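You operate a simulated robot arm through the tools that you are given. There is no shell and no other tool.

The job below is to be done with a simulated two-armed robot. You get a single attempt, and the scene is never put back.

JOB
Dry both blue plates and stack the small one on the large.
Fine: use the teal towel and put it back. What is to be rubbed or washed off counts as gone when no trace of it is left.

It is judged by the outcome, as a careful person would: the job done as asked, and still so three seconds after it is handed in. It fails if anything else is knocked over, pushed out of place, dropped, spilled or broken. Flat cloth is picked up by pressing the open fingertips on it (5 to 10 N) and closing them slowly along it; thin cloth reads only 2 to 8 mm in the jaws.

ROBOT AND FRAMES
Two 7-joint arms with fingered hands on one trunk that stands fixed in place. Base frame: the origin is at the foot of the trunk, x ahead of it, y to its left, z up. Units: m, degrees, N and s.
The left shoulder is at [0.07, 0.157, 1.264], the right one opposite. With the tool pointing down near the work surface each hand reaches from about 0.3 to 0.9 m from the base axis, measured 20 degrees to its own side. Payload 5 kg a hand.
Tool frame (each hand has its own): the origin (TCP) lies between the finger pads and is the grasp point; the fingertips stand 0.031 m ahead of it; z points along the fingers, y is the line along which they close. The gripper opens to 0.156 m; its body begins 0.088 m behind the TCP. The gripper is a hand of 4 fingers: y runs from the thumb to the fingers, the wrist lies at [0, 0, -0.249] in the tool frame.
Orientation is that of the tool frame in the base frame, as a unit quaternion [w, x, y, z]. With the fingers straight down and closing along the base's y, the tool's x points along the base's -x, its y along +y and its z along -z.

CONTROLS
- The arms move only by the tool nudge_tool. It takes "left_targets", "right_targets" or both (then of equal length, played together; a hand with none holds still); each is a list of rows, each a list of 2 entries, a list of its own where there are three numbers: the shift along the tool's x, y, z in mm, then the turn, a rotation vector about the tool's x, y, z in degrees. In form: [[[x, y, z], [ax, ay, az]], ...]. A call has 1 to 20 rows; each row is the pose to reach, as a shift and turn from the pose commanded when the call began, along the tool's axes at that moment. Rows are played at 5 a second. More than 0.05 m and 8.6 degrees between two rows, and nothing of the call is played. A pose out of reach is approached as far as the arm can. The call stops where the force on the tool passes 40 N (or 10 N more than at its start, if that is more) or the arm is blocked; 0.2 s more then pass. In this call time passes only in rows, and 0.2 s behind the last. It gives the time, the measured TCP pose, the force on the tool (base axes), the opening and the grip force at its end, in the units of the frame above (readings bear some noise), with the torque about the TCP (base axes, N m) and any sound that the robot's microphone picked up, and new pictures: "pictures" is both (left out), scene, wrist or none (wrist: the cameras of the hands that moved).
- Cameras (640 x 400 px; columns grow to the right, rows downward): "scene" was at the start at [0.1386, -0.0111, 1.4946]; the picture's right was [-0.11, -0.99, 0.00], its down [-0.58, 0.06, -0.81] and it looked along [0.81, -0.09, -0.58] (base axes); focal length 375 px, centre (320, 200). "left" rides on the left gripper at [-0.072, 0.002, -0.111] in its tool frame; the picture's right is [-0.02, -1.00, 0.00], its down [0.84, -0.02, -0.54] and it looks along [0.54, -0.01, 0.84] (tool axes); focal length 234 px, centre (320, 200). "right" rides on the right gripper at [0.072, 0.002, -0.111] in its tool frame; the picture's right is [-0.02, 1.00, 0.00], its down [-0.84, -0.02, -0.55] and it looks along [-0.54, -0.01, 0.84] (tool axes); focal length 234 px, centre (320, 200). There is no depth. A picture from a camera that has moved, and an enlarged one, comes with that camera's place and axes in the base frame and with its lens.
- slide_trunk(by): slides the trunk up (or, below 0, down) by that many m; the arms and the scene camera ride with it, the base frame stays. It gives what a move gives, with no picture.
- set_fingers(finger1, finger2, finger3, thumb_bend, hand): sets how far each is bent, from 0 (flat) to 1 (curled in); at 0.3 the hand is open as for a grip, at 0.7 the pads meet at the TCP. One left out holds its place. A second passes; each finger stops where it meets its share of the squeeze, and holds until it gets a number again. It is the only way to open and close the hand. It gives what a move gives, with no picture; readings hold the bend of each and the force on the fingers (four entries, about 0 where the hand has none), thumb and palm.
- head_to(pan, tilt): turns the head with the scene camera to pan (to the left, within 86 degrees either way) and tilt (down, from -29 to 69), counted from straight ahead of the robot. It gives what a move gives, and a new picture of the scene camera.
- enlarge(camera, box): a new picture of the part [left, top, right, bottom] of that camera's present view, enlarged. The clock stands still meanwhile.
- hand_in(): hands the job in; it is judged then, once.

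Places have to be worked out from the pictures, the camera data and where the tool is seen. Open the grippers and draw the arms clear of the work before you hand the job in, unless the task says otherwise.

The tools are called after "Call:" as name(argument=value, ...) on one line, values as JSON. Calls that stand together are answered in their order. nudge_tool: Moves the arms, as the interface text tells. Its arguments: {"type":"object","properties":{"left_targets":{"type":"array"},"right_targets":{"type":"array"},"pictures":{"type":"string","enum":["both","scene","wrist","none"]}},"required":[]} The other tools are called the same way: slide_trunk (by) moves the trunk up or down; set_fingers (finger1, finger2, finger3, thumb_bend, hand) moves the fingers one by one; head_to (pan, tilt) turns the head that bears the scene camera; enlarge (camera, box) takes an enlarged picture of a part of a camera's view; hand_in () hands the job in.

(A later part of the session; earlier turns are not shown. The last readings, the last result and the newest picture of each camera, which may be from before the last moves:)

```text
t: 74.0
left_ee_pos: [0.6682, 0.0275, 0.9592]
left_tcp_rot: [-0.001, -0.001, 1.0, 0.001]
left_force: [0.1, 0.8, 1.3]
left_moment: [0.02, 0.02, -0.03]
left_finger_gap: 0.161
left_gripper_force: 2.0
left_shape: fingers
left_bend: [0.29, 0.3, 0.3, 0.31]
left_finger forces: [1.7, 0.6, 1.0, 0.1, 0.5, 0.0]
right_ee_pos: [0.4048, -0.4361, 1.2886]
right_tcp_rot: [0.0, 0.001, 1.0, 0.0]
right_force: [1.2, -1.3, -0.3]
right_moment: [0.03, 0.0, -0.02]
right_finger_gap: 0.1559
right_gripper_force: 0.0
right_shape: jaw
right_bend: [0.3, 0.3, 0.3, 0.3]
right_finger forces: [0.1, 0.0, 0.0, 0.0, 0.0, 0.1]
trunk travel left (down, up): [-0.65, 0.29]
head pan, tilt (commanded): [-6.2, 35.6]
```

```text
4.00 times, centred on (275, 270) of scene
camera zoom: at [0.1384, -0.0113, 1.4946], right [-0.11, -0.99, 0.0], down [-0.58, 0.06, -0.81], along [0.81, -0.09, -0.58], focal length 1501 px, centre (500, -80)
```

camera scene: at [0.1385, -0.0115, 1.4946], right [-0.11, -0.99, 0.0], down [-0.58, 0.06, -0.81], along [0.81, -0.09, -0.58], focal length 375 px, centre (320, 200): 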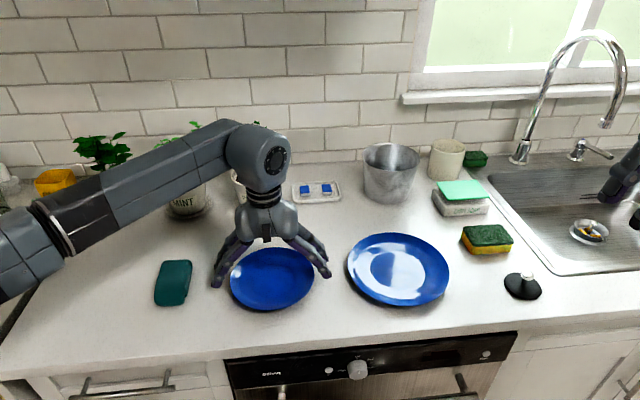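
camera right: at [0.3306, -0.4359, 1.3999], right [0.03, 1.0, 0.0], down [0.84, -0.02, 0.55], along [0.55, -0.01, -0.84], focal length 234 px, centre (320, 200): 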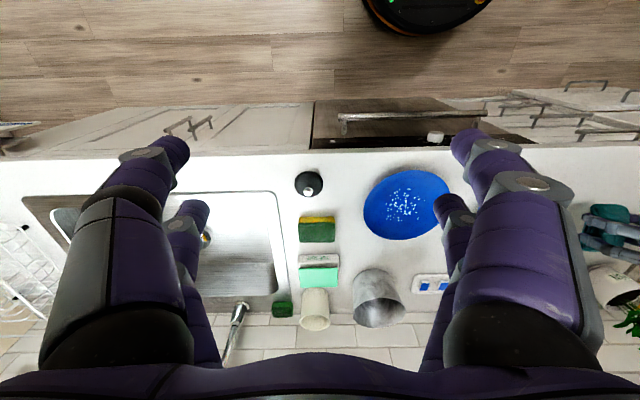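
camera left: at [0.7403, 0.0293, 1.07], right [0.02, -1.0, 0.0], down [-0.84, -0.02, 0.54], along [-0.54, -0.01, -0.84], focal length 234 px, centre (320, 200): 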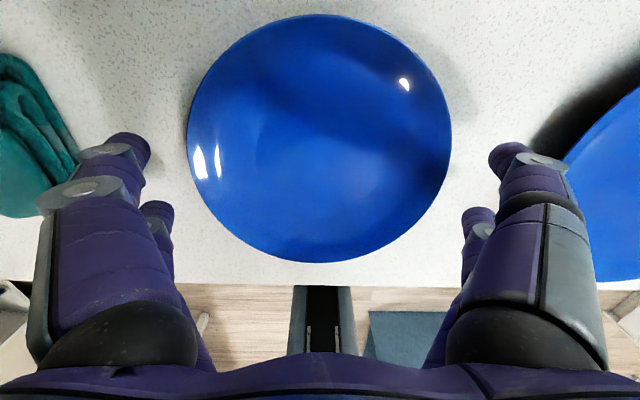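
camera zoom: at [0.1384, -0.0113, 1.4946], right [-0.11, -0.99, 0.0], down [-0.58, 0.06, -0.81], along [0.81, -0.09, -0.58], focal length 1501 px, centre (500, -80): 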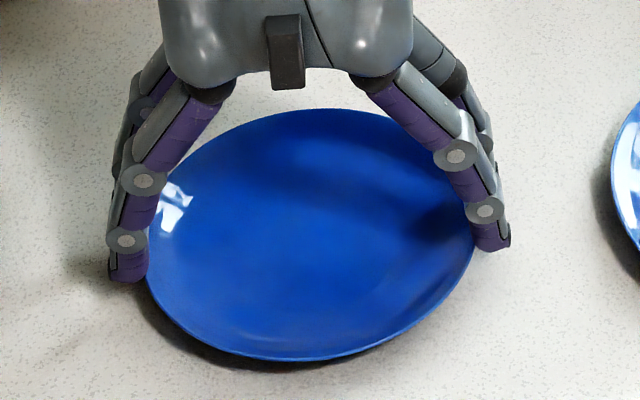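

All four digits touch the rim. The two finger pairs sit about 6 mm too near to me relative to the plate's centre, so I open a little, shift 6 mm forward, and close with more squeeze.

Call:
set_fingers(hand="left", finger1=0.25, finger2=0.25, finger3=0.25, thumb_bend=0.25)

Call:
nudge_tool(left_targets=[[[-3, 0, 1], [0, 0, 0]], [[-6, 0, 2], [0, 0, 0]]], pictures="none")

Call:
set_fingers(hand="left", finger1=0.32, finger2=0.32, finger3=0.32, thumb_bend=0.32)

Call:
set_fingers(hand="left", finger1=0.42, finger2=0.42, finger3=0.42, thumb_bend=0.42)

Call:
enlarge(camera="left", box=[60, 0, 580, 325])

Call:
enlarge(camera="scene", box=[200, 220, 350, 320])

```text
t: 75.0
left_ee_pos: [0.6696, 0.028, 0.9587]
left_tcp_rot: [0.0, 0.0, 1.0, 0.0]
left_force: [0.3, -0.7, 0.1]
left_moment: [0.0, 0.01, 0.03]
left_finger_gap: 0.1721
left_gripper_force: 0.1
left_shape: fingers
left_bend: [0.25, 0.25, 0.25, 0.25]
left_finger forces: [0.0, 0.1, 0.0, 0.0, 0.1, 0.0]
right_ee_pos: [0.4041, -0.4378, 1.2888]
right_tcp_rot: [0.0, 0.001, 1.0, 0.0]
right_force: [-0.2, 0.4, -0.9]
right_moment: [0.03, -0.02, 0.01]
right_finger_gap: 0.156
right_gripper_force: 0.1
right_shape: jaw
right_bend: [0.3, 0.3, 0.3, 0.3]
right_finger forces: [0.0, 0.0, 0.1, 0.0, 0.0, 0.1]
trunk travel left (down, up): [-0.65, 0.29]
head pan, tilt (commanded): [-6.2, 35.6]
```

```text
t: 75.6
left_ee_pos: [0.674, 0.0262, 0.9571]
left_tcp_rot: [0.0, 0.001, 1.0, 0.0]
left_force: [0.3, 0.1, -0.1]
left_moment: [0.02, 0.0, 0.01]
left_finger_gap: 0.1721
left_gripper_force: 0.0
left_shape: fingers
left_bend: [0.25, 0.25, 0.25, 0.25]
left_finger forces: [0.0, 0.0, 0.0, 0.0, 0.0, 0.0]
right_ee_pos: [0.4045, -0.4373, 1.2884]
right_tcp_rot: [0.0, 0.001, 1.0, 0.0]
right_force: [0.0, 1.1, -0.1]
right_moment: [0.03, -0.02, -0.02]
right_finger_gap: 0.1558
right_gripper_force: 0.1
right_shape: jaw
right_bend: [0.3, 0.3, 0.3, 0.3]
right_finger forces: [0.0, 0.0, 0.0, 0.0, 0.0, 0.0]
trunk travel left (down, up): [-0.65, 0.29]
head pan, tilt (commanded): [-6.2, 35.6]
```

```text
t: 76.6
left_ee_pos: [0.6741, 0.0269, 0.9571]
left_tcp_rot: [0.0, 0.001, 1.0, 0.0]
left_force: [1.1, -0.1, 1.8]
left_moment: [0.01, -0.01, -0.03]
left_finger_gap: 0.1585
left_gripper_force: 3.9
left_shape: fingers
left_bend: [0.3, 0.3, 0.29, 0.31]
left_finger forces: [1.8, 2.0, 2.2, 0.1, 1.3, 0.0]
right_ee_pos: [0.4058, -0.4367, 1.2896]
right_tcp_rot: [0.001, 0.001, 1.0, 0.0]
right_force: [-0.2, 0.6, -0.3]
right_moment: [0.01, -0.03, 0.0]
right_finger_gap: 0.1558
right_gripper_force: 0.0
right_shape: jaw
right_bend: [0.3, 0.3, 0.3, 0.3]
right_finger forces: [0.0, 0.0, 0.0, 0.0, 0.1, 0.0]
trunk travel left (down, up): [-0.65, 0.29]
head pan, tilt (commanded): [-6.2, 35.6]
```

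```text
t: 77.6
left_ee_pos: [0.6743, 0.0253, 0.9578]
left_tcp_rot: [0.001, -0.001, 1.0, -0.001]
left_force: [1.7, -2.2, 10.3]
left_moment: [-0.47, -0.15, 0.09]
left_finger_gap: 0.1546
left_gripper_force: 19.9
left_shape: fingers
left_bend: [0.3, 0.3, 0.3, 0.36]
left_finger forces: [8.5, 9.0, 9.0, 0.0, 13.3, 0.1]
right_ee_pos: [0.4036, -0.4391, 1.2891]
right_tcp_rot: [0.001, 0.001, 1.0, 0.0]
right_force: [0.0, -0.4, -1.0]
right_moment: [-0.05, 0.01, -0.01]
right_finger_gap: 0.1559
right_gripper_force: 0.1
right_shape: jaw
right_bend: [0.3, 0.3, 0.3, 0.3]
right_finger forces: [0.0, 0.0, 0.0, 0.0, 0.0, 0.1]
trunk travel left (down, up): [-0.65, 0.29]
head pan, tilt (commanded): [-6.2, 35.6]
```

```text
1.23 times, centred on (320, 162) of left
camera zoom: at [0.7453, 0.0284, 1.0697], right [0.02, -1.0, 0.0], down [-0.84, -0.02, 0.54], along [-0.54, -0.01, -0.84], focal length 288 px, centre (320, 246)
```

zoom: 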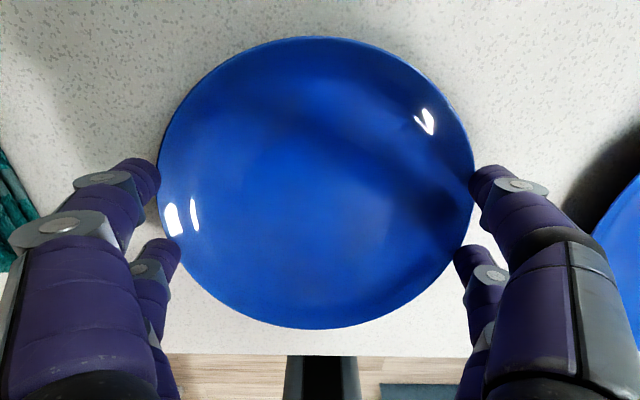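

```text
4.00 times, centred on (275, 270) of scene
camera zoom: at [0.1375, -0.0117, 1.4948], right [-0.11, -0.99, 0.0], down [-0.58, 0.06, -0.81], along [0.81, -0.09, -0.58], focal length 1501 px, centre (500, -80)
```

zoom: 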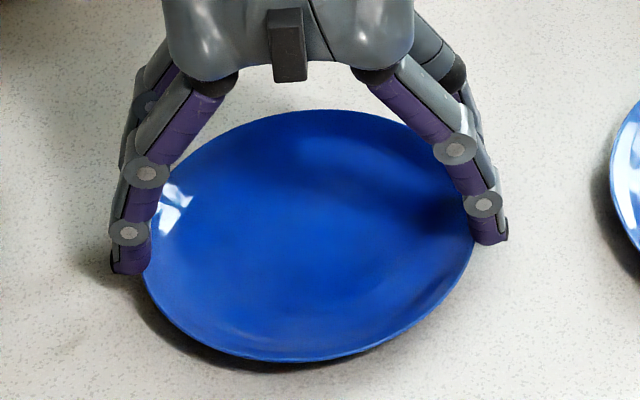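

The squeeze is 8–13 N per digit, with some push up on the hand, perhaps a fingertip on the counter. I raise the hand just 4 mm and see how the forces change.

Call:
nudge_tool(left_targets=[[[0, 0, -2], [0, 0, 0]], [[0, 0, -4], [0, 0, 0]], [[0, 0, -4], [0, 0, 0]]], pictures="none")

Call:
enlarge(camera="scene", box=[200, 220, 350, 320])

Call:
enlarge(camera="left", box=[60, 0, 580, 325])

```text
t: 78.4
left_ee_pos: [0.675, 0.0269, 0.9603]
left_tcp_rot: [0.0, -0.001, 1.0, 0.0]
left_force: [0.4, -1.9, 2.9]
left_moment: [0.15, 0.02, 0.03]
left_finger_gap: 0.1525
left_gripper_force: 13.8
left_shape: fingers
left_bend: [0.3, 0.3, 0.32, 0.37]
left_finger forces: [6.0, 6.2, 5.8, 0.0, 9.8, 0.0]
right_ee_pos: [0.4048, -0.439, 1.2873]
right_tcp_rot: [-0.001, 0.001, 1.0, 0.001]
right_force: [-0.9, 0.1, -0.1]
right_moment: [-0.01, 0.01, 0.0]
right_finger_gap: 0.1558
right_gripper_force: 0.0
right_shape: jaw
right_bend: [0.3, 0.3, 0.3, 0.3]
right_finger forces: [0.1, 0.0, 0.0, 0.0, 0.0, 0.1]
trunk travel left (down, up): [-0.65, 0.29]
head pan, tilt (commanded): [-6.2, 35.6]
```

```text
4.00 times, centred on (275, 270) of scene
camera zoom: at [0.1382, -0.0117, 1.4946], right [-0.11, -0.99, 0.0], down [-0.58, 0.06, -0.81], along [0.81, -0.09, -0.58], focal length 1501 px, centre (500, -80)
```

zoom: 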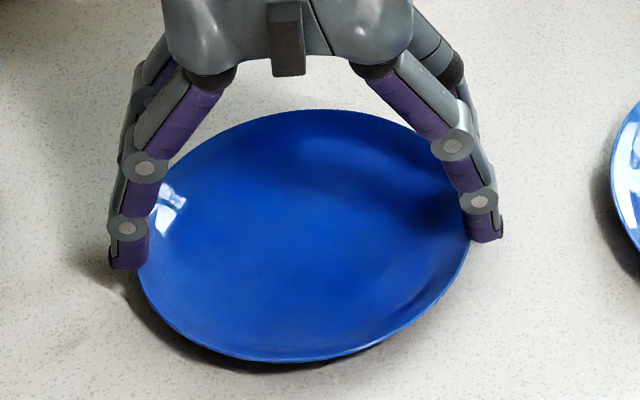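

```text
1.23 times, centred on (320, 162) of left
camera zoom: at [0.7461, 0.0289, 1.072], right [0.02, -1.0, 0.0], down [-0.84, -0.02, 0.55], along [-0.54, -0.01, -0.84], focal length 288 px, centre (320, 246)
```

zoom: 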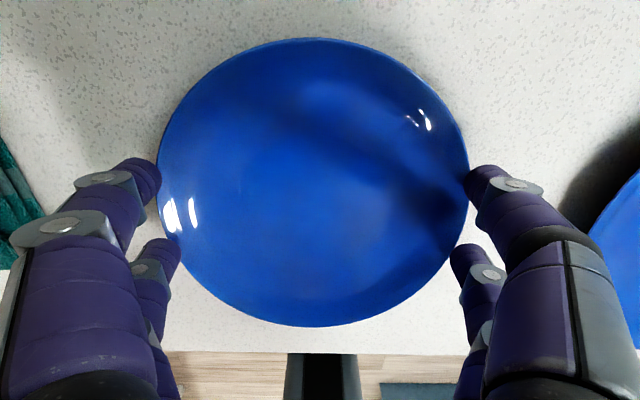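

Fz dropped from 10 to 3 N, so the tips had been touching the counter. I increase the squeeze a little and lift by 10 mm to see whether the plate follows.

Call:
set_fingers(hand="left", finger1=0.48, finger2=0.48, finger3=0.46, thumb_bend=0.46)

Call:
nudge_tool(left_targets=[[[0, 0, -3], [0, 0, 0]], [[0, 0, -6], [0, 0, 0]], [[0, 0, -10], [0, 0, 0]], [[0, 0, -10], [0, 0, 0]]], pictures="both")

Call:
enlarge(camera="scene", box=[200, 220, 350, 320])

```text
t: 79.4
left_ee_pos: [0.675, 0.027, 0.9608]
left_tcp_rot: [0.001, -0.001, 1.0, 0.0]
left_force: [-0.6, -0.3, 0.3]
left_moment: [-0.01, 0.0, 0.01]
left_finger_gap: 0.0937
left_gripper_force: 0.0
left_shape: fingers
left_bend: [0.48, 0.48, 0.46, 0.46]
left_finger forces: [0.1, 0.0, 0.0, 0.1, 0.0, 0.0]
right_ee_pos: [0.4046, -0.4381, 1.288]
right_tcp_rot: [0.0, 0.001, 1.0, 0.0]
right_force: [0.1, 0.7, 0.1]
right_moment: [0.01, 0.02, -0.02]
right_finger_gap: 0.1561
right_gripper_force: 0.1
right_shape: jaw
right_bend: [0.3, 0.3, 0.3, 0.3]
right_finger forces: [0.0, 0.0, 0.0, 0.0, 0.0, 0.1]
trunk travel left (down, up): [-0.65, 0.29]
head pan, tilt (commanded): [-6.2, 35.6]
```

```text
t: 80.4
left_ee_pos: [0.6743, 0.0272, 0.9705]
left_tcp_rot: [0.0, 0.0, 1.0, 0.0]
left_force: [0.2, 0.6, -0.1]
left_moment: [0.0, -0.02, -0.02]
left_finger_gap: 0.0938
left_gripper_force: 0.1
left_shape: fingers
left_bend: [0.48, 0.48, 0.46, 0.46]
left_finger forces: [0.0, 0.0, 0.1, 0.0, 0.1, 0.0]
right_ee_pos: [0.4045, -0.438, 1.2878]
right_tcp_rot: [0.0, 0.001, 1.0, 0.0]
right_force: [-0.2, -0.2, -0.6]
right_moment: [0.05, 0.0, -0.01]
right_finger_gap: 0.156
right_gripper_force: 0.1
right_shape: jaw
right_bend: [0.3, 0.3, 0.3, 0.3]
right_finger forces: [0.1, 0.1, 0.0, 0.0, 0.0, 0.0]
trunk travel left (down, up): [-0.65, 0.29]
head pan, tilt (commanded): [-6.2, 35.6]
camera scene: at [0.1386, -0.0114, 1.4946], right [-0.11, -0.99, 0.0], down [-0.58, 0.06, -0.81], along [0.81, -0.09, -0.58], focal length 375 px, centre (320, 200)
camera left: at [0.7457, 0.0292, 1.0818], right [0.02, -1.0, 0.0], down [-0.84, -0.02, 0.54], along [-0.54, -0.01, -0.84], focal length 234 px, centre (320, 200)
```

scene: 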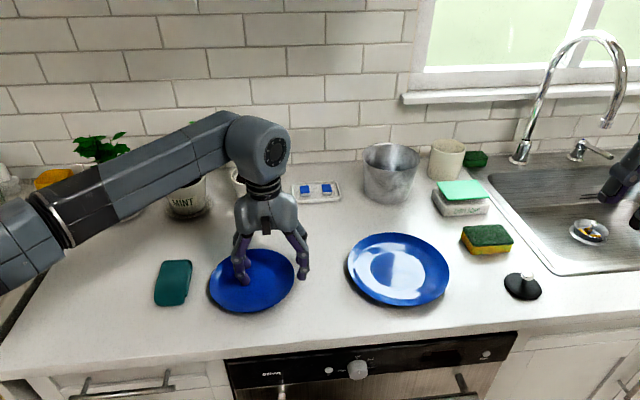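
left: 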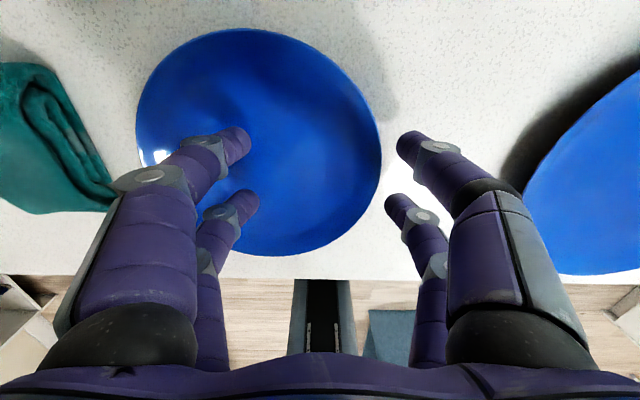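

```text
4.00 times, centred on (275, 270) of scene
camera zoom: at [0.1386, -0.0114, 1.4946], right [-0.11, -0.99, 0.0], down [-0.58, 0.06, -0.81], along [0.81, -0.09, -0.58], focal length 1501 px, centre (500, -80)
```

zoom: 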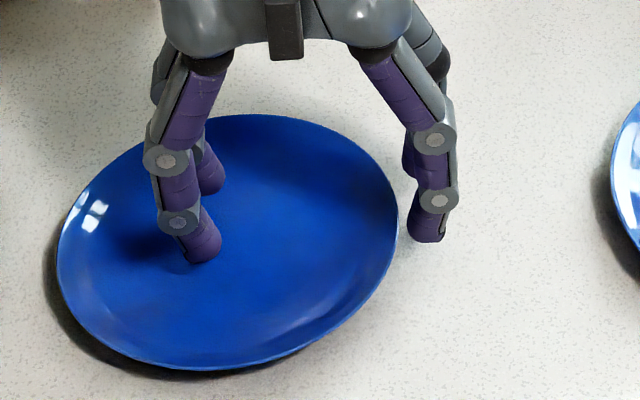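

The grip slipped: two fingers rode over the left rim and the plate slid about 4 cm toward the towel (no contact with it). A one-hand grip across the diameter is not secure. I raise the hand and rethink: both hands, each hooking two fingers under the rim from opposite sides.

Call:
nudge_tool(left_targets=[[[0, 0, -15], [0, 0, 0]], [[0, 0, -45], [0, 0, 0]], [[0, 0, -80], [0, 0, 0]], [[0, 30, -110], [0, 0, 0]], [[0, 60, -120], [0, 0, 0]]], pictures="both")

Call:
enlarge(camera="scene", box=[140, 220, 340, 345])

```text
t: 81.6
left_ee_pos: [0.6758, 0.0873, 1.0915]
left_tcp_rot: [0.0, 0.0, 1.0, -0.001]
left_force: [-0.8, -0.8, 0.5]
left_moment: [-0.05, 0.01, -0.02]
left_finger_gap: 0.0935
left_gripper_force: 0.0
left_shape: fingers
left_bend: [0.48, 0.48, 0.46, 0.46]
left_finger forces: [0.0, 0.1, 0.0, 0.1, 0.0, 0.0]
right_ee_pos: [0.4038, -0.4367, 1.2887]
right_tcp_rot: [0.001, 0.0, 1.0, 0.0]
right_force: [-0.9, 0.5, 0.3]
right_moment: [-0.01, 0.0, 0.01]
right_finger_gap: 0.1561
right_gripper_force: 0.0
right_shape: jaw
right_bend: [0.3, 0.3, 0.3, 0.3]
right_finger forces: [0.0, 0.0, 0.0, 0.1, 0.0, 0.1]
trunk travel left (down, up): [-0.65, 0.29]
head pan, tilt (commanded): [-6.2, 35.6]
camera scene: at [0.1383, -0.0094, 1.4946], right [-0.11, -0.99, 0.0], down [-0.58, 0.06, -0.81], along [0.81, -0.09, -0.58], focal length 375 px, centre (320, 200)
camera left: at [0.7471, 0.0905, 1.2022], right [0.02, -1.0, 0.0], down [-0.84, -0.02, 0.54], along [-0.54, -0.01, -0.84], focal length 234 px, centre (320, 200)
```

scene: 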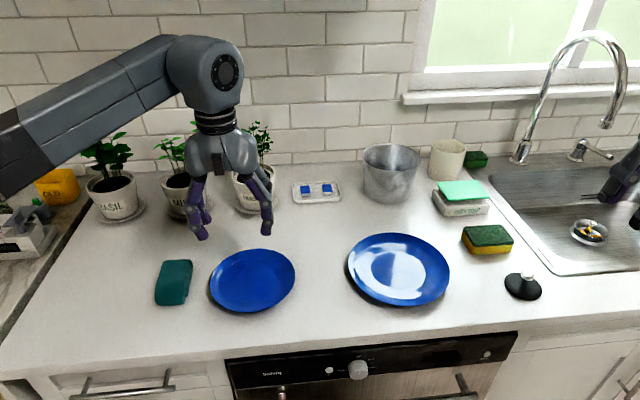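
left: 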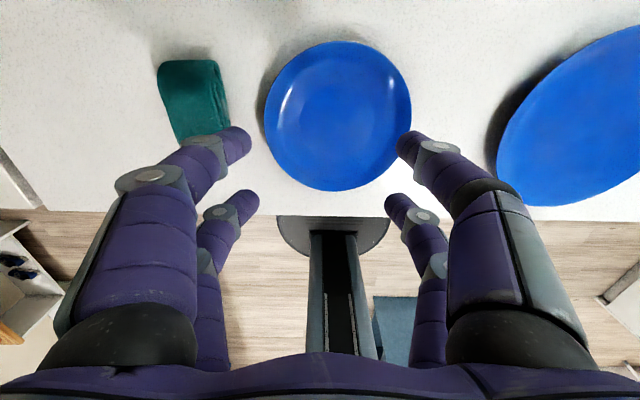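

```text
3.20 times, centred on (240, 282) of scene
camera zoom: at [0.1383, -0.0094, 1.4946], right [-0.11, -0.99, 0.0], down [-0.58, 0.06, -0.81], along [0.81, -0.09, -0.58], focal length 1201 px, centre (576, -64)
```

zoom: 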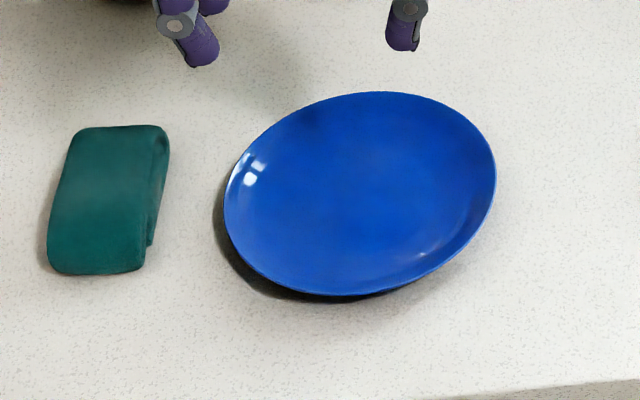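

The plate is now centred near [0.672, 0.067], its left rim at y ≈ 0.151 and the towel starts at ≈ 0.195. First I push the plate back to the right by hooking two straight fingers outside its left rim, with the other two digits curled up out of the way.

Call:
set_fingers(hand="left", finger1=0.3, finger2=0.3, finger3=1.0, thumb_bend=1.0)

Call:
nudge_tool(left_targets=[[[3, -3, 30], [0, 0, 0]], [[6, -9, 60], [0, 0, 0]], [[6, -9, 80], [0, 0, 0]], [[6, -9, 80], [0, 0, 0]]], pictures="both")

Call:
enlarge(camera="scene", box=[140, 180, 340, 330])

```text
t: 82.6
left_ee_pos: [0.6752, 0.0868, 1.0897]
left_tcp_rot: [0.0, 0.0, 1.0, 0.0]
left_force: [0.1, 0.1, 0.3]
left_moment: [-0.04, 0.0, 0.02]
left_finger_gap: 0.0566
left_gripper_force: 0.1
left_shape: fingers
left_bend: [0.3, 0.3, 1.0, 1.0]
left_finger forces: [0.1, 0.1, 0.0, 0.0, 0.0, 0.0]
right_ee_pos: [0.4041, -0.4378, 1.2894]
right_tcp_rot: [0.0, 0.001, 1.0, -0.001]
right_force: [-0.1, 0.3, 0.0]
right_moment: [0.01, 0.0, 0.01]
right_finger_gap: 0.156
right_gripper_force: 0.1
right_shape: jaw
right_bend: [0.3, 0.3, 0.3, 0.3]
right_finger forces: [0.0, 0.1, 0.0, 0.0, 0.1, 0.1]
trunk travel left (down, up): [-0.65, 0.29]
head pan, tilt (commanded): [-6.2, 35.6]
```

```text
t: 83.6
left_ee_pos: [0.6696, 0.0771, 1.0099]
left_tcp_rot: [0.0, 0.001, 1.0, 0.001]
left_force: [-0.2, -0.1, -0.3]
left_moment: [0.02, -0.01, 0.0]
left_finger_gap: 0.0566
left_gripper_force: 0.0
left_shape: fingers
left_bend: [0.3, 0.3, 1.0, 1.0]
left_finger forces: [0.1, 0.1, 0.0, 0.0, 0.0, 0.1]
right_ee_pos: [0.4046, -0.4369, 1.289]
right_tcp_rot: [0.0, 0.001, 1.0, 0.0]
right_force: [0.1, -0.2, -0.5]
right_moment: [0.02, -0.03, -0.01]
right_finger_gap: 0.156
right_gripper_force: 0.1
right_shape: jaw
right_bend: [0.3, 0.3, 0.3, 0.3]
right_finger forces: [0.1, 0.0, 0.0, 0.0, 0.0, 0.1]
trunk travel left (down, up): [-0.65, 0.29]
head pan, tilt (commanded): [-6.2, 35.6]
camera scene: at [0.1385, -0.0113, 1.4946], right [-0.11, -0.99, 0.0], down [-0.58, 0.06, -0.81], along [0.81, -0.09, -0.58], focal length 375 px, centre (320, 200)
camera left: at [0.741, 0.0793, 1.1216], right [0.02, -1.0, 0.0], down [-0.84, -0.02, 0.54], along [-0.54, -0.01, -0.84], focal length 234 px, centre (320, 200)
```

scene: 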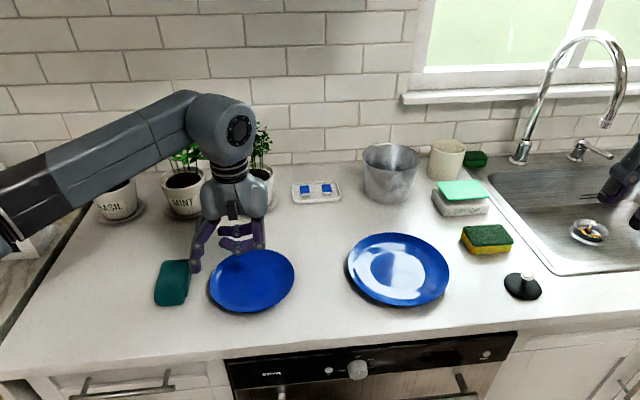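
left: 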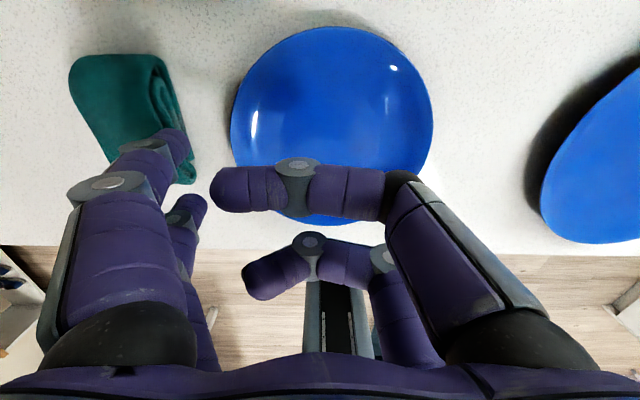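

```text
2.67 times, centred on (240, 255) of scene
camera zoom: at [0.1385, -0.0113, 1.4946], right [-0.11, -0.99, 0.0], down [-0.58, 0.06, -0.81], along [0.81, -0.09, -0.58], focal length 1000 px, centre (533, 53)
```

zoom: 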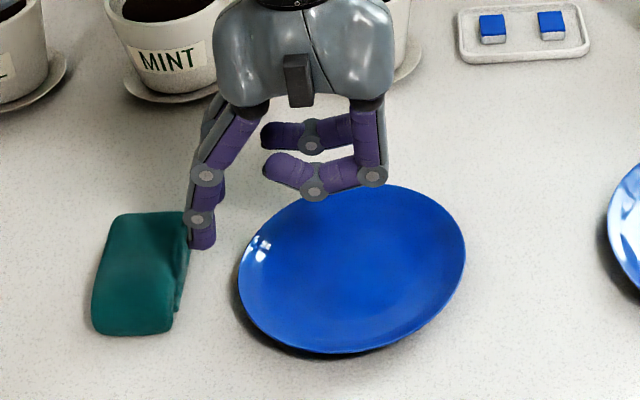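

Fingers 1 and 2 hang at y ≈ 0.169, between the plate's rim (0.151) and the towel (0.194). I lower them to rim height and then push gently to the right.

Call:
nudge_tool(left_targets=[[[0, 0, 15], [0, 0, 0]], [[0, 0, 30], [0, 0, 0]], [[0, 0, 40], [0, 0, 0]], [[0, 0, 44], [0, 0, 0]], [[0, 0, 44], [0, 0, 0]]], pictures="wrist")

Call:
enlarge(camera="scene", box=[140, 200, 340, 325])

```text
t: 84.8
left_ee_pos: [0.6686, 0.0774, 0.9671]
left_tcp_rot: [0.0, 0.001, 1.0, 0.0]
left_force: [-0.4, 0.3, -0.7]
left_moment: [-0.01, -0.02, 0.01]
left_finger_gap: 0.0568
left_gripper_force: 0.1
left_shape: fingers
left_bend: [0.3, 0.3, 1.0, 1.0]
left_finger forces: [0.0, 0.1, 0.0, 0.0, 0.0, 0.1]
right_ee_pos: [0.4041, -0.4369, 1.2882]
right_tcp_rot: [0.0, 0.001, 1.0, 0.0]
right_force: [-0.2, -1.0, 0.6]
right_moment: [-0.02, -0.02, 0.02]
right_finger_gap: 0.156
right_gripper_force: 0.0
right_shape: jaw
right_bend: [0.3, 0.3, 0.3, 0.3]
right_finger forces: [0.0, 0.0, 0.1, 0.0, 0.1, 0.0]
trunk travel left (down, up): [-0.65, 0.29]
head pan, tilt (commanded): [-6.2, 35.6]
camera left: at [0.74, 0.0801, 1.0781], right [0.02, -1.0, 0.0], down [-0.84, -0.02, 0.54], along [-0.54, -0.01, -0.84], focal length 234 px, centre (320, 200)
```

left: 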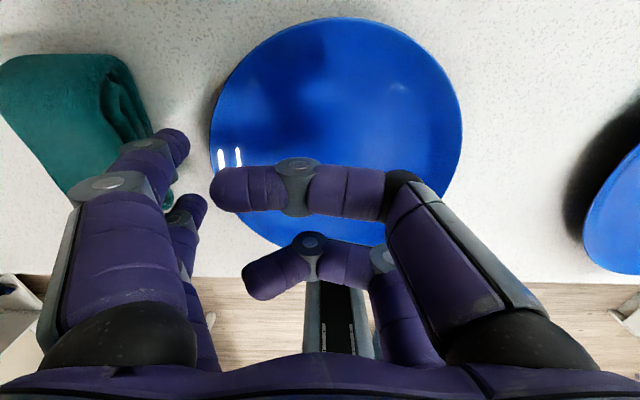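

```text
3.20 times, centred on (240, 262) of scene
camera zoom: at [0.1385, -0.0114, 1.4946], right [-0.11, -0.99, 0.0], down [-0.58, 0.06, -0.81], along [0.81, -0.09, -0.58], focal length 1201 px, centre (576, 0)
```

zoom: 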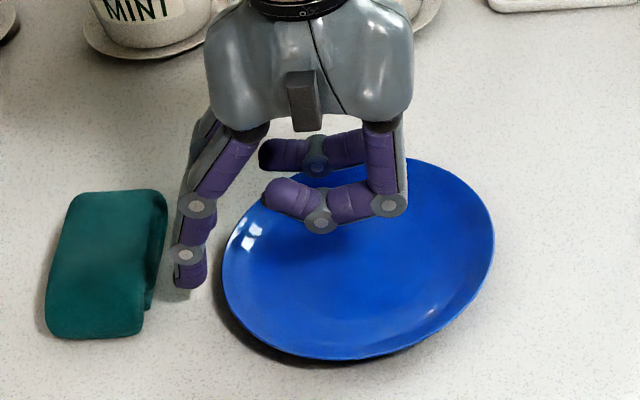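

Clear on both sides. I push the plate about 40 mm to the right with small steps.

Call:
nudge_tool(left_targets=[[[0, -8, 0], [0, 0, 0]], [[0, -14, 0], [0, 0, 0]], [[0, -20, 0], [0, 0, 0]], [[0, -26, 0], [0, 0, 0]], [[0, -32, 0], [0, 0, 0]], [[0, -38, 0], [0, 0, 0]], [[0, -44, 0], [0, 0, 0]], [[0, -48, 0], [0, 0, 0]]], pictures="both")

Call:
enlarge(camera="scene", box=[140, 200, 340, 325])

```text
t: 86.6
left_ee_pos: [0.6689, 0.0289, 0.9675]
left_tcp_rot: [0.0, 0.0, 1.0, 0.0]
left_force: [-0.1, 0.1, 0.2]
left_moment: [-0.01, -0.04, -0.02]
left_finger_gap: 0.0565
left_gripper_force: 0.0
left_shape: fingers
left_bend: [0.3, 0.3, 1.0, 1.0]
left_finger forces: [0.1, 0.1, 0.1, 0.0, 0.0, 0.0]
right_ee_pos: [0.4051, -0.4374, 1.2892]
right_tcp_rot: [0.0, 0.0, 1.0, 0.0]
right_force: [-0.5, -0.1, -0.4]
right_moment: [-0.01, -0.01, 0.04]
right_finger_gap: 0.1561
right_gripper_force: 0.0
right_shape: jaw
right_bend: [0.3, 0.3, 0.3, 0.3]
right_finger forces: [0.0, 0.1, 0.0, 0.0, 0.0, 0.0]
trunk travel left (down, up): [-0.65, 0.29]
head pan, tilt (commanded): [-6.2, 35.6]
camera scene: at [0.1386, -0.0114, 1.4946], right [-0.11, -0.99, 0.0], down [-0.58, 0.06, -0.81], along [0.81, -0.09, -0.58], focal length 375 px, centre (320, 200)
camera left: at [0.7405, 0.0322, 1.0786], right [0.02, -1.0, 0.0], down [-0.84, -0.02, 0.54], along [-0.54, -0.01, -0.84], focal length 234 px, centre (320, 200)
```

scene: 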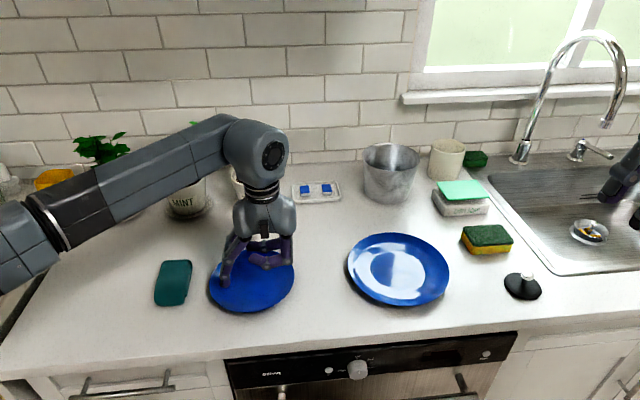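
left: 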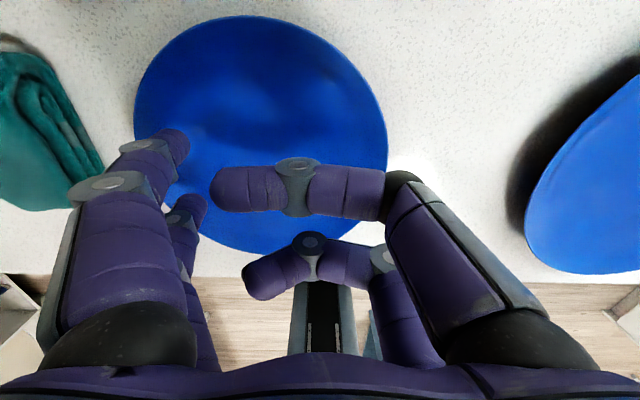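

```text
3.20 times, centred on (240, 262) of scene
camera zoom: at [0.1386, -0.0114, 1.4946], right [-0.11, -0.99, 0.0], down [-0.58, 0.06, -0.81], along [0.81, -0.09, -0.58], focal length 1201 px, centre (576, 0)
```

zoom: 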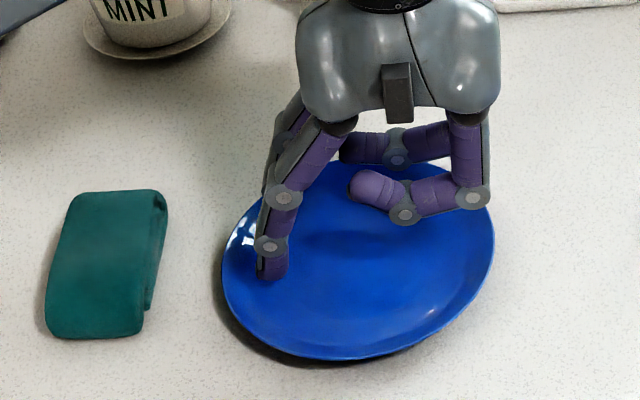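

The fingertips passed above the rim without touching: so they reach only about 31–37 mm beyond the TCP, and my earlier grip across the diameter was simply too high. I go back up and over to the left, then lower deeper (TCP 0.953) and push properly.

Call:
nudge_tool(left_targets=[[[0, 0, -15], [0, 0, 0]], [[0, 20, -25], [0, 0, 0]], [[0, 49, -25], [0, 0, 0]], [[0, 49, -5], [0, 0, 0]], [[0, 49, 8], [0, 0, 0]], [[0, 49, 14], [0, 0, 0]], [[0, 49, 14], [0, 0, 0]]], pictures="wrist")

Call:
enlarge(camera="scene", box=[140, 200, 340, 325])

```text
t: 88.2
left_ee_pos: [0.669, 0.0788, 0.9531]
left_tcp_rot: [0.001, 0.0, 1.0, 0.0]
left_force: [-0.5, 0.0, 0.2]
left_moment: [0.01, 0.0, -0.01]
left_finger_gap: 0.0567
left_gripper_force: 0.0
left_shape: fingers
left_bend: [0.3, 0.3, 1.0, 1.0]
left_finger forces: [0.0, 0.0, 0.0, 0.0, 0.0, 0.1]
right_ee_pos: [0.4045, -0.4387, 1.2889]
right_tcp_rot: [0.0, 0.001, 1.0, 0.0]
right_force: [-0.4, -0.6, -0.9]
right_moment: [0.03, 0.01, 0.01]
right_finger_gap: 0.1557
right_gripper_force: 0.1
right_shape: jaw
right_bend: [0.3, 0.3, 0.3, 0.3]
right_finger forces: [0.0, 0.0, 0.0, 0.1, 0.0, 0.0]
trunk travel left (down, up): [-0.65, 0.29]
head pan, tilt (commanded): [-6.2, 35.6]
camera left: at [0.74, 0.0811, 1.0646], right [0.02, -1.0, 0.0], down [-0.84, -0.02, 0.54], along [-0.54, -0.01, -0.84], focal length 234 px, centre (320, 200)
```

left: 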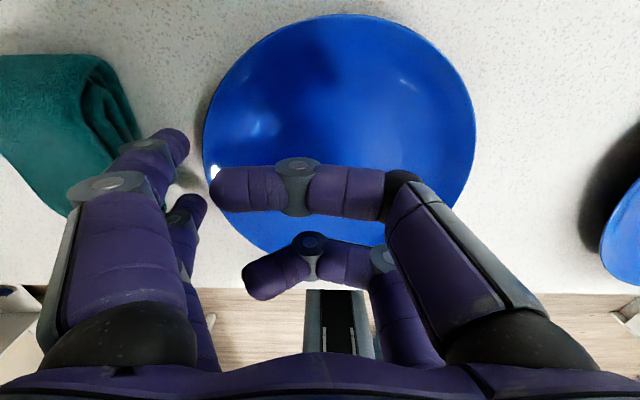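

```text
3.20 times, centred on (240, 262) of scene
camera zoom: at [0.1387, -0.012, 1.4946], right [-0.11, -0.99, 0.0], down [-0.58, 0.06, -0.81], along [0.81, -0.09, -0.58], focal length 1201 px, centre (576, 0)
```

zoom: 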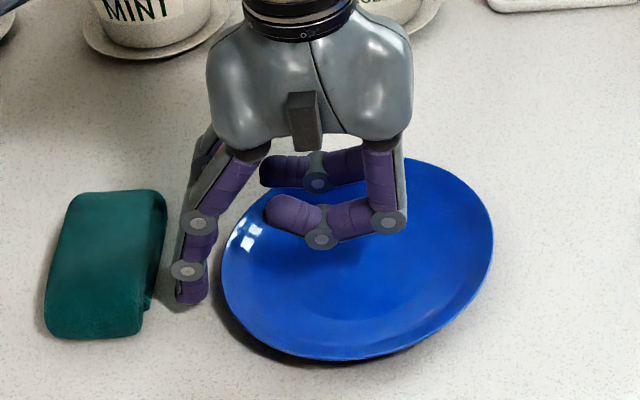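

No contact so far; the fingers are at rim height between plate and towel. Now I push to the right in small steps.

Call:
nudge_tool(left_targets=[[[0, -6, 0], [0, 0, 0]], [[0, -12, 0], [0, 0, 0]], [[0, -18, 0], [0, 0, 0]], [[0, -24, 0], [0, 0, 0]], [[0, -30, 0], [0, 0, 0]], [[0, -36, 0], [0, 0, 0]], [[0, -42, 0], [0, 0, 0]]], pictures="both")

Call:
enlarge(camera="scene", box=[140, 200, 340, 325])

```text
t: 89.8
left_ee_pos: [0.6682, 0.035, 0.9519]
left_tcp_rot: [-0.001, 0.0, 1.0, 0.0]
left_force: [1.1, 0.0, -0.3]
left_moment: [0.03, -0.01, 0.0]
left_finger_gap: 0.0576
left_gripper_force: 0.6
left_shape: fingers
left_bend: [0.29, 0.3, 1.0, 1.0]
left_finger forces: [0.7, 0.4, 0.0, 0.0, 0.1, 0.0]
right_ee_pos: [0.404, -0.4391, 1.29]
right_tcp_rot: [0.0, 0.001, 1.0, 0.0]
right_force: [-0.5, 0.0, -0.4]
right_moment: [0.0, -0.01, 0.0]
right_finger_gap: 0.1561
right_gripper_force: 0.0
right_shape: jaw
right_bend: [0.3, 0.3, 0.3, 0.3]
right_finger forces: [0.1, 0.0, 0.0, 0.1, 0.0, 0.1]
trunk travel left (down, up): [-0.65, 0.29]
head pan, tilt (commanded): [-6.2, 35.6]
camera scene: at [0.1386, -0.0117, 1.4946], right [-0.11, -0.99, 0.0], down [-0.58, 0.06, -0.81], along [0.81, -0.09, -0.58], focal length 375 px, centre (320, 200)
camera left: at [0.74, 0.0384, 1.0643], right [0.02, -1.0, 0.0], down [-0.84, -0.02, 0.54], along [-0.54, -0.01, -0.84], focal length 234 px, centre (320, 200)
```

scene: 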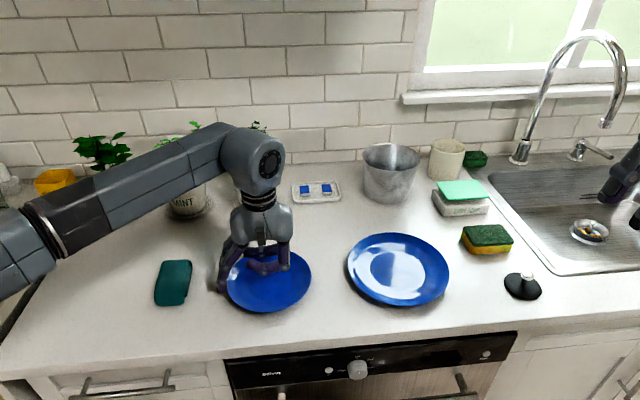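
left: 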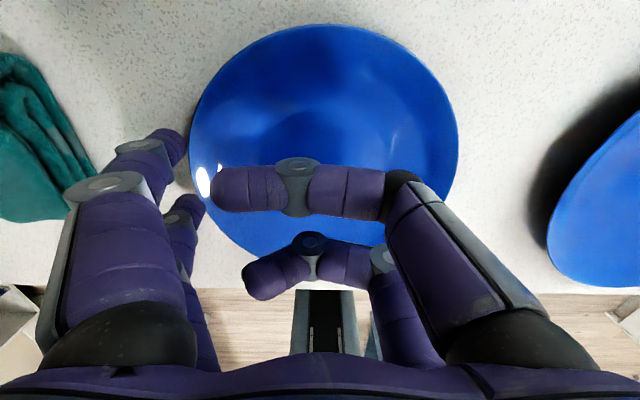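

```text
3.20 times, centred on (240, 262) of scene
camera zoom: at [0.1386, -0.0117, 1.4946], right [-0.11, -0.99, 0.0], down [-0.58, 0.06, -0.81], along [0.81, -0.09, -0.58], focal length 1201 px, centre (576, 0)
```

zoom: 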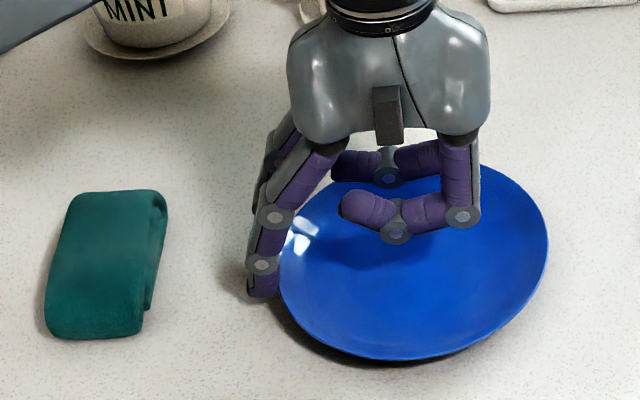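

The plate slid right with barely 1 N and is now centred near [0.671, 0.032]; the towel was not touched. I lift, open all digits wide and go for the across-the-diameter grip again, this time properly deep.

Call:
nudge_tool(left_targets=[[[0, 6, -5], [0, 0, 0]], [[0, 6, -30], [0, 0, 0]], [[0, 2, -65], [0, 0, 0]], [[0, -3, -90], [0, 0, 0]], [[0, -3, -90], [0, 0, 0]]], pictures="none")

Call:
set_fingers(hand="left", finger1=0.17, finger2=0.17, finger3=0.17, thumb_bend=0.17)

Call:
enlarge(camera="scene", box=[180, 220, 340, 320])

Call:
enlarge(camera="left", box=[0, 0, 640, 400])

```text
t: 91.0
left_ee_pos: [0.6689, 0.0335, 1.0425]
left_tcp_rot: [0.0, 0.0, 1.0, 0.0]
left_force: [-0.7, 0.1, 0.0]
left_moment: [0.02, -0.01, -0.02]
left_finger_gap: 0.057
left_gripper_force: 0.1
left_shape: fingers
left_bend: [0.3, 0.3, 1.0, 1.0]
left_finger forces: [0.0, 0.1, 0.0, 0.0, 0.0, 0.0]
right_ee_pos: [0.4058, -0.4378, 1.2889]
right_tcp_rot: [0.0, 0.001, 1.0, 0.0]
right_force: [-0.6, 0.3, 0.6]
right_moment: [0.04, 0.0, -0.02]
right_finger_gap: 0.1557
right_gripper_force: 0.1
right_shape: jaw
right_bend: [0.3, 0.3, 0.3, 0.3]
right_finger forces: [0.0, 0.0, 0.1, 0.0, 0.1, 0.0]
trunk travel left (down, up): [-0.65, 0.29]
head pan, tilt (commanded): [-6.2, 35.6]
```

```text
t: 92.0
left_ee_pos: [0.6689, 0.0343, 1.0437]
left_tcp_rot: [0.001, 0.001, 1.0, 0.0]
left_force: [-0.6, 0.0, -0.1]
left_moment: [0.02, 0.03, 0.0]
left_finger_gap: 0.1916
left_gripper_force: 0.0
left_shape: fingers
left_bend: [0.17, 0.17, 0.17, 0.17]
left_finger forces: [0.1, 0.0, 0.1, 0.1, 0.0, 0.1]
right_ee_pos: [0.4046, -0.4382, 1.2881]
right_tcp_rot: [0.0, 0.002, 1.0, 0.0]
right_force: [-0.4, 0.6, 0.2]
right_moment: [0.02, 0.01, -0.01]
right_finger_gap: 0.156
right_gripper_force: 0.0
right_shape: jaw
right_bend: [0.3, 0.3, 0.3, 0.3]
right_finger forces: [0.0, 0.0, 0.0, 0.0, 0.1, 0.0]
trunk travel left (down, up): [-0.65, 0.29]
head pan, tilt (commanded): [-6.2, 35.6]
```

```text
4.00 times, centred on (260, 270) of scene
camera zoom: at [0.1386, -0.0114, 1.4946], right [-0.11, -0.99, 0.0], down [-0.58, 0.06, -0.81], along [0.81, -0.09, -0.58], focal length 1501 px, centre (560, -80)
```

zoom: 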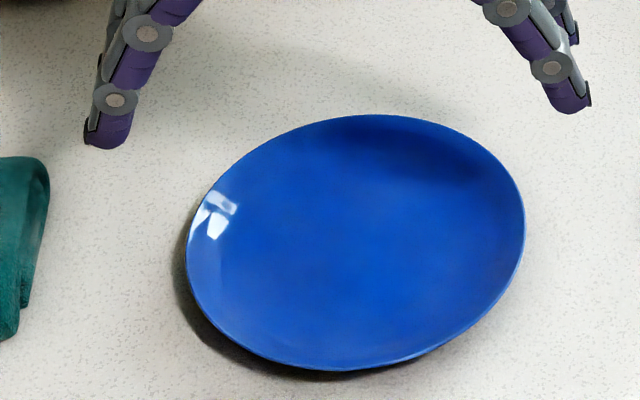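

```text
1.00 times, centred on (320, 200) of left (not enlarged: the box is as wide or as high as the picture)
camera zoom: at [0.7401, 0.036, 1.1542], right [0.02, -1.0, 0.0], down [-0.84, -0.02, 0.54], along [-0.54, -0.01, -0.84], focal length 234 px, centre (320, 200)
```

zoom: 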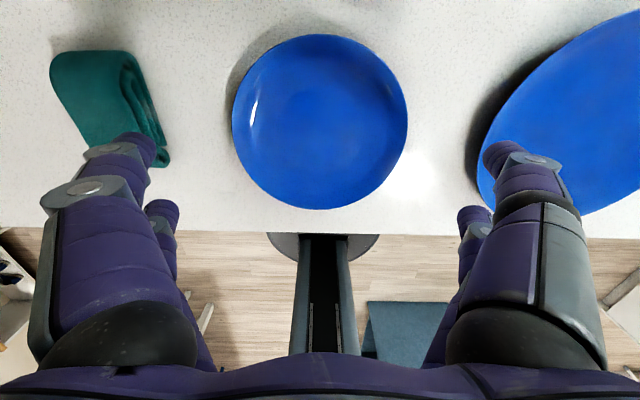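

Hand and plate centres coincide ([0.668, 0.034]). I descend to TCP z ≈ 0.951 so the fingertips come right down near the counter.

Call:
nudge_tool(left_targets=[[[0, 0, 30], [0, 0, 0]], [[0, 0, 60], [0, 0, 0]], [[0, 0, 80], [0, 0, 0]], [[0, 0, 88], [0, 0, 0]], [[0, 0, 92], [0, 0, 0]], [[0, 0, 92], [0, 0, 0]]], pictures="none")

Call:
set_fingers(hand="left", finger1=0.26, finger2=0.26, finger3=0.26, thumb_bend=0.26)

Call:
enlarge(camera="scene", box=[180, 220, 340, 320])

Call:
enlarge(camera="left", box=[60, 0, 580, 325])

```text
t: 93.4
left_ee_pos: [0.6687, 0.0341, 0.9504]
left_tcp_rot: [-0.001, 0.0, 1.0, 0.0]
left_force: [0.1, -0.2, 0.0]
left_moment: [0.01, 0.01, 0.0]
left_finger_gap: 0.1918
left_gripper_force: 0.1
left_shape: fingers
left_bend: [0.17, 0.17, 0.17, 0.17]
left_finger forces: [0.1, 0.0, 0.0, 0.0, 0.1, 0.0]
right_ee_pos: [0.4041, -0.4386, 1.2891]
right_tcp_rot: [0.0, 0.0, 1.0, 0.0]
right_force: [-0.4, 0.5, 0.0]
right_moment: [0.02, -0.01, 0.01]
right_finger_gap: 0.1559
right_gripper_force: 0.0
right_shape: jaw
right_bend: [0.3, 0.3, 0.3, 0.3]
right_finger forces: [0.1, 0.1, 0.0, 0.0, 0.0, 0.1]
trunk travel left (down, up): [-0.65, 0.29]
head pan, tilt (commanded): [-6.2, 35.6]
```

```text
t: 94.4
left_ee_pos: [0.6678, 0.0344, 0.9512]
left_tcp_rot: [0.0, 0.0, 1.0, 0.0]
left_force: [-0.2, -0.5, -0.6]
left_moment: [-0.02, -0.01, 0.0]
left_finger_gap: 0.1709
left_gripper_force: 0.0
left_shape: fingers
left_bend: [0.26, 0.26, 0.26, 0.26]
left_finger forces: [0.0, 0.0, 0.0, 0.0, 0.0, 0.1]
right_ee_pos: [0.4045, -0.4379, 1.2888]
right_tcp_rot: [0.0, 0.001, 1.0, -0.001]
right_force: [-0.3, -0.6, 0.7]
right_moment: [0.0, 0.01, -0.01]
right_finger_gap: 0.156
right_gripper_force: 0.0
right_shape: jaw
right_bend: [0.3, 0.3, 0.3, 0.3]
right_finger forces: [0.0, 0.1, 0.1, 0.0, 0.1, 0.0]
trunk travel left (down, up): [-0.65, 0.29]
head pan, tilt (commanded): [-6.2, 35.6]
```

```text
4.00 times, centred on (260, 270) of scene
camera zoom: at [0.1385, -0.0113, 1.4946], right [-0.11, -0.99, 0.0], down [-0.58, 0.06, -0.81], along [0.81, -0.09, -0.58], focal length 1501 px, centre (560, -80)
```

zoom: 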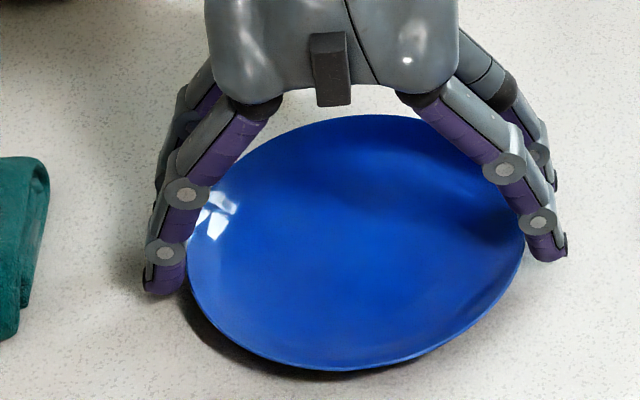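

```text
1.23 times, centred on (320, 162) of left
camera zoom: at [0.7395, 0.0362, 1.0619], right [0.02, -1.0, 0.0], down [-0.84, -0.02, 0.54], along [-0.54, -0.01, -0.84], focal length 288 px, centre (320, 246)
```

zoom: 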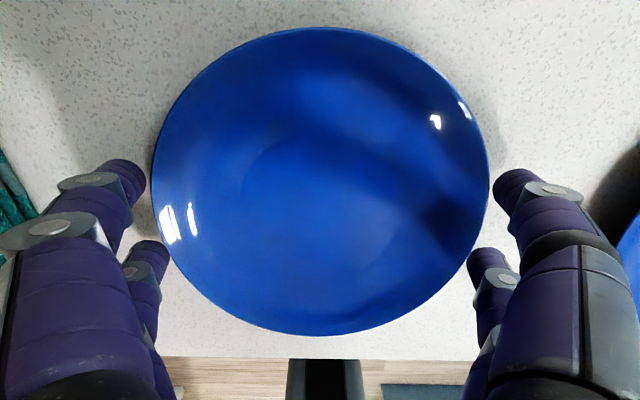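

Now the tips are well below rim level with no counter contact. I close gently to touch the rim.

Call:
set_fingers(hand="left", finger1=0.31, finger2=0.31, finger3=0.31, thumb_bend=0.31)

Call:
set_fingers(hand="left", finger1=0.36, finger2=0.36, finger3=0.36, thumb_bend=0.36)

Call:
enlarge(camera="scene", box=[180, 220, 340, 320])

Call:
enlarge(camera="left", box=[60, 0, 580, 325])

```text
t: 95.4
left_ee_pos: [0.6682, 0.0345, 0.9505]
left_tcp_rot: [0.0, 0.0, 1.0, 0.0]
left_force: [1.2, -0.4, 2.0]
left_moment: [-0.04, -0.02, 0.0]
left_finger_gap: 0.1645
left_gripper_force: 4.3
left_shape: fingers
left_bend: [0.27, 0.28, 0.27, 0.3]
left_finger forces: [2.3, 1.9, 2.6, 0.1, 2.1, 0.1]
right_ee_pos: [0.4051, -0.4378, 1.2886]
right_tcp_rot: [0.0, 0.001, 1.0, 0.0]
right_force: [-0.8, 0.7, -0.3]
right_moment: [0.01, 0.01, -0.01]
right_finger_gap: 0.1561
right_gripper_force: 0.1
right_shape: jaw
right_bend: [0.3, 0.3, 0.3, 0.3]
right_finger forces: [0.0, 0.0, 0.0, 0.1, 0.1, 0.1]
trunk travel left (down, up): [-0.65, 0.29]
head pan, tilt (commanded): [-6.2, 35.6]
```

```text
t: 96.4
left_ee_pos: [0.6686, 0.0332, 0.9514]
left_tcp_rot: [0.001, 0.0, 1.0, 0.0]
left_force: [1.4, -1.2, 4.5]
left_moment: [-0.18, -0.07, 0.01]
left_finger_gap: 0.1628
left_gripper_force: 14.1
left_shape: fingers
left_bend: [0.28, 0.29, 0.28, 0.32]
left_finger forces: [6.8, 6.2, 6.8, 0.0, 8.2, 0.0]
right_ee_pos: [0.4038, -0.4374, 1.289]
right_tcp_rot: [0.0, 0.001, 1.0, -0.001]
right_force: [-0.1, -0.2, 0.1]
right_moment: [0.05, 0.01, 0.03]
right_finger_gap: 0.1558
right_gripper_force: 0.0
right_shape: jaw
right_bend: [0.3, 0.3, 0.3, 0.3]
right_finger forces: [0.0, 0.0, 0.0, 0.1, 0.0, 0.1]
trunk travel left (down, up): [-0.65, 0.29]
head pan, tilt (commanded): [-6.2, 35.6]
```

```text
4.00 times, centred on (260, 270) of scene
camera zoom: at [0.1382, -0.0116, 1.4947], right [-0.11, -0.99, 0.0], down [-0.58, 0.06, -0.81], along [0.81, -0.09, -0.58], focal length 1501 px, centre (560, -80)
```

zoom: 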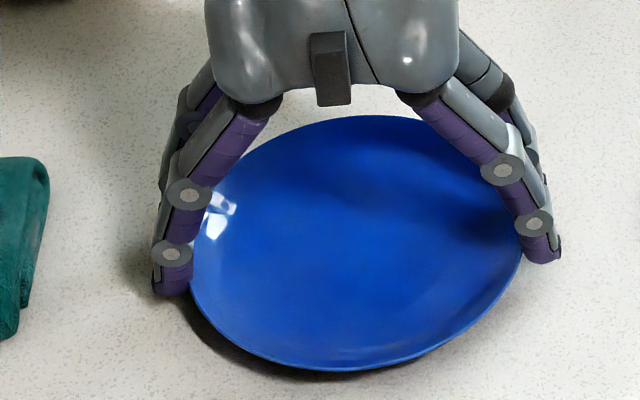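

```text
1.23 times, centred on (320, 162) of left
camera zoom: at [0.7394, 0.0359, 1.0623], right [0.02, -1.0, 0.0], down [-0.84, -0.02, 0.54], along [-0.54, -0.01, -0.84], focal length 288 px, centre (320, 246)
```

zoom: 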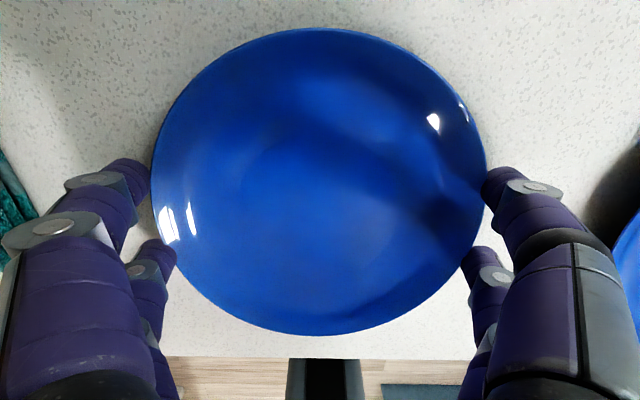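

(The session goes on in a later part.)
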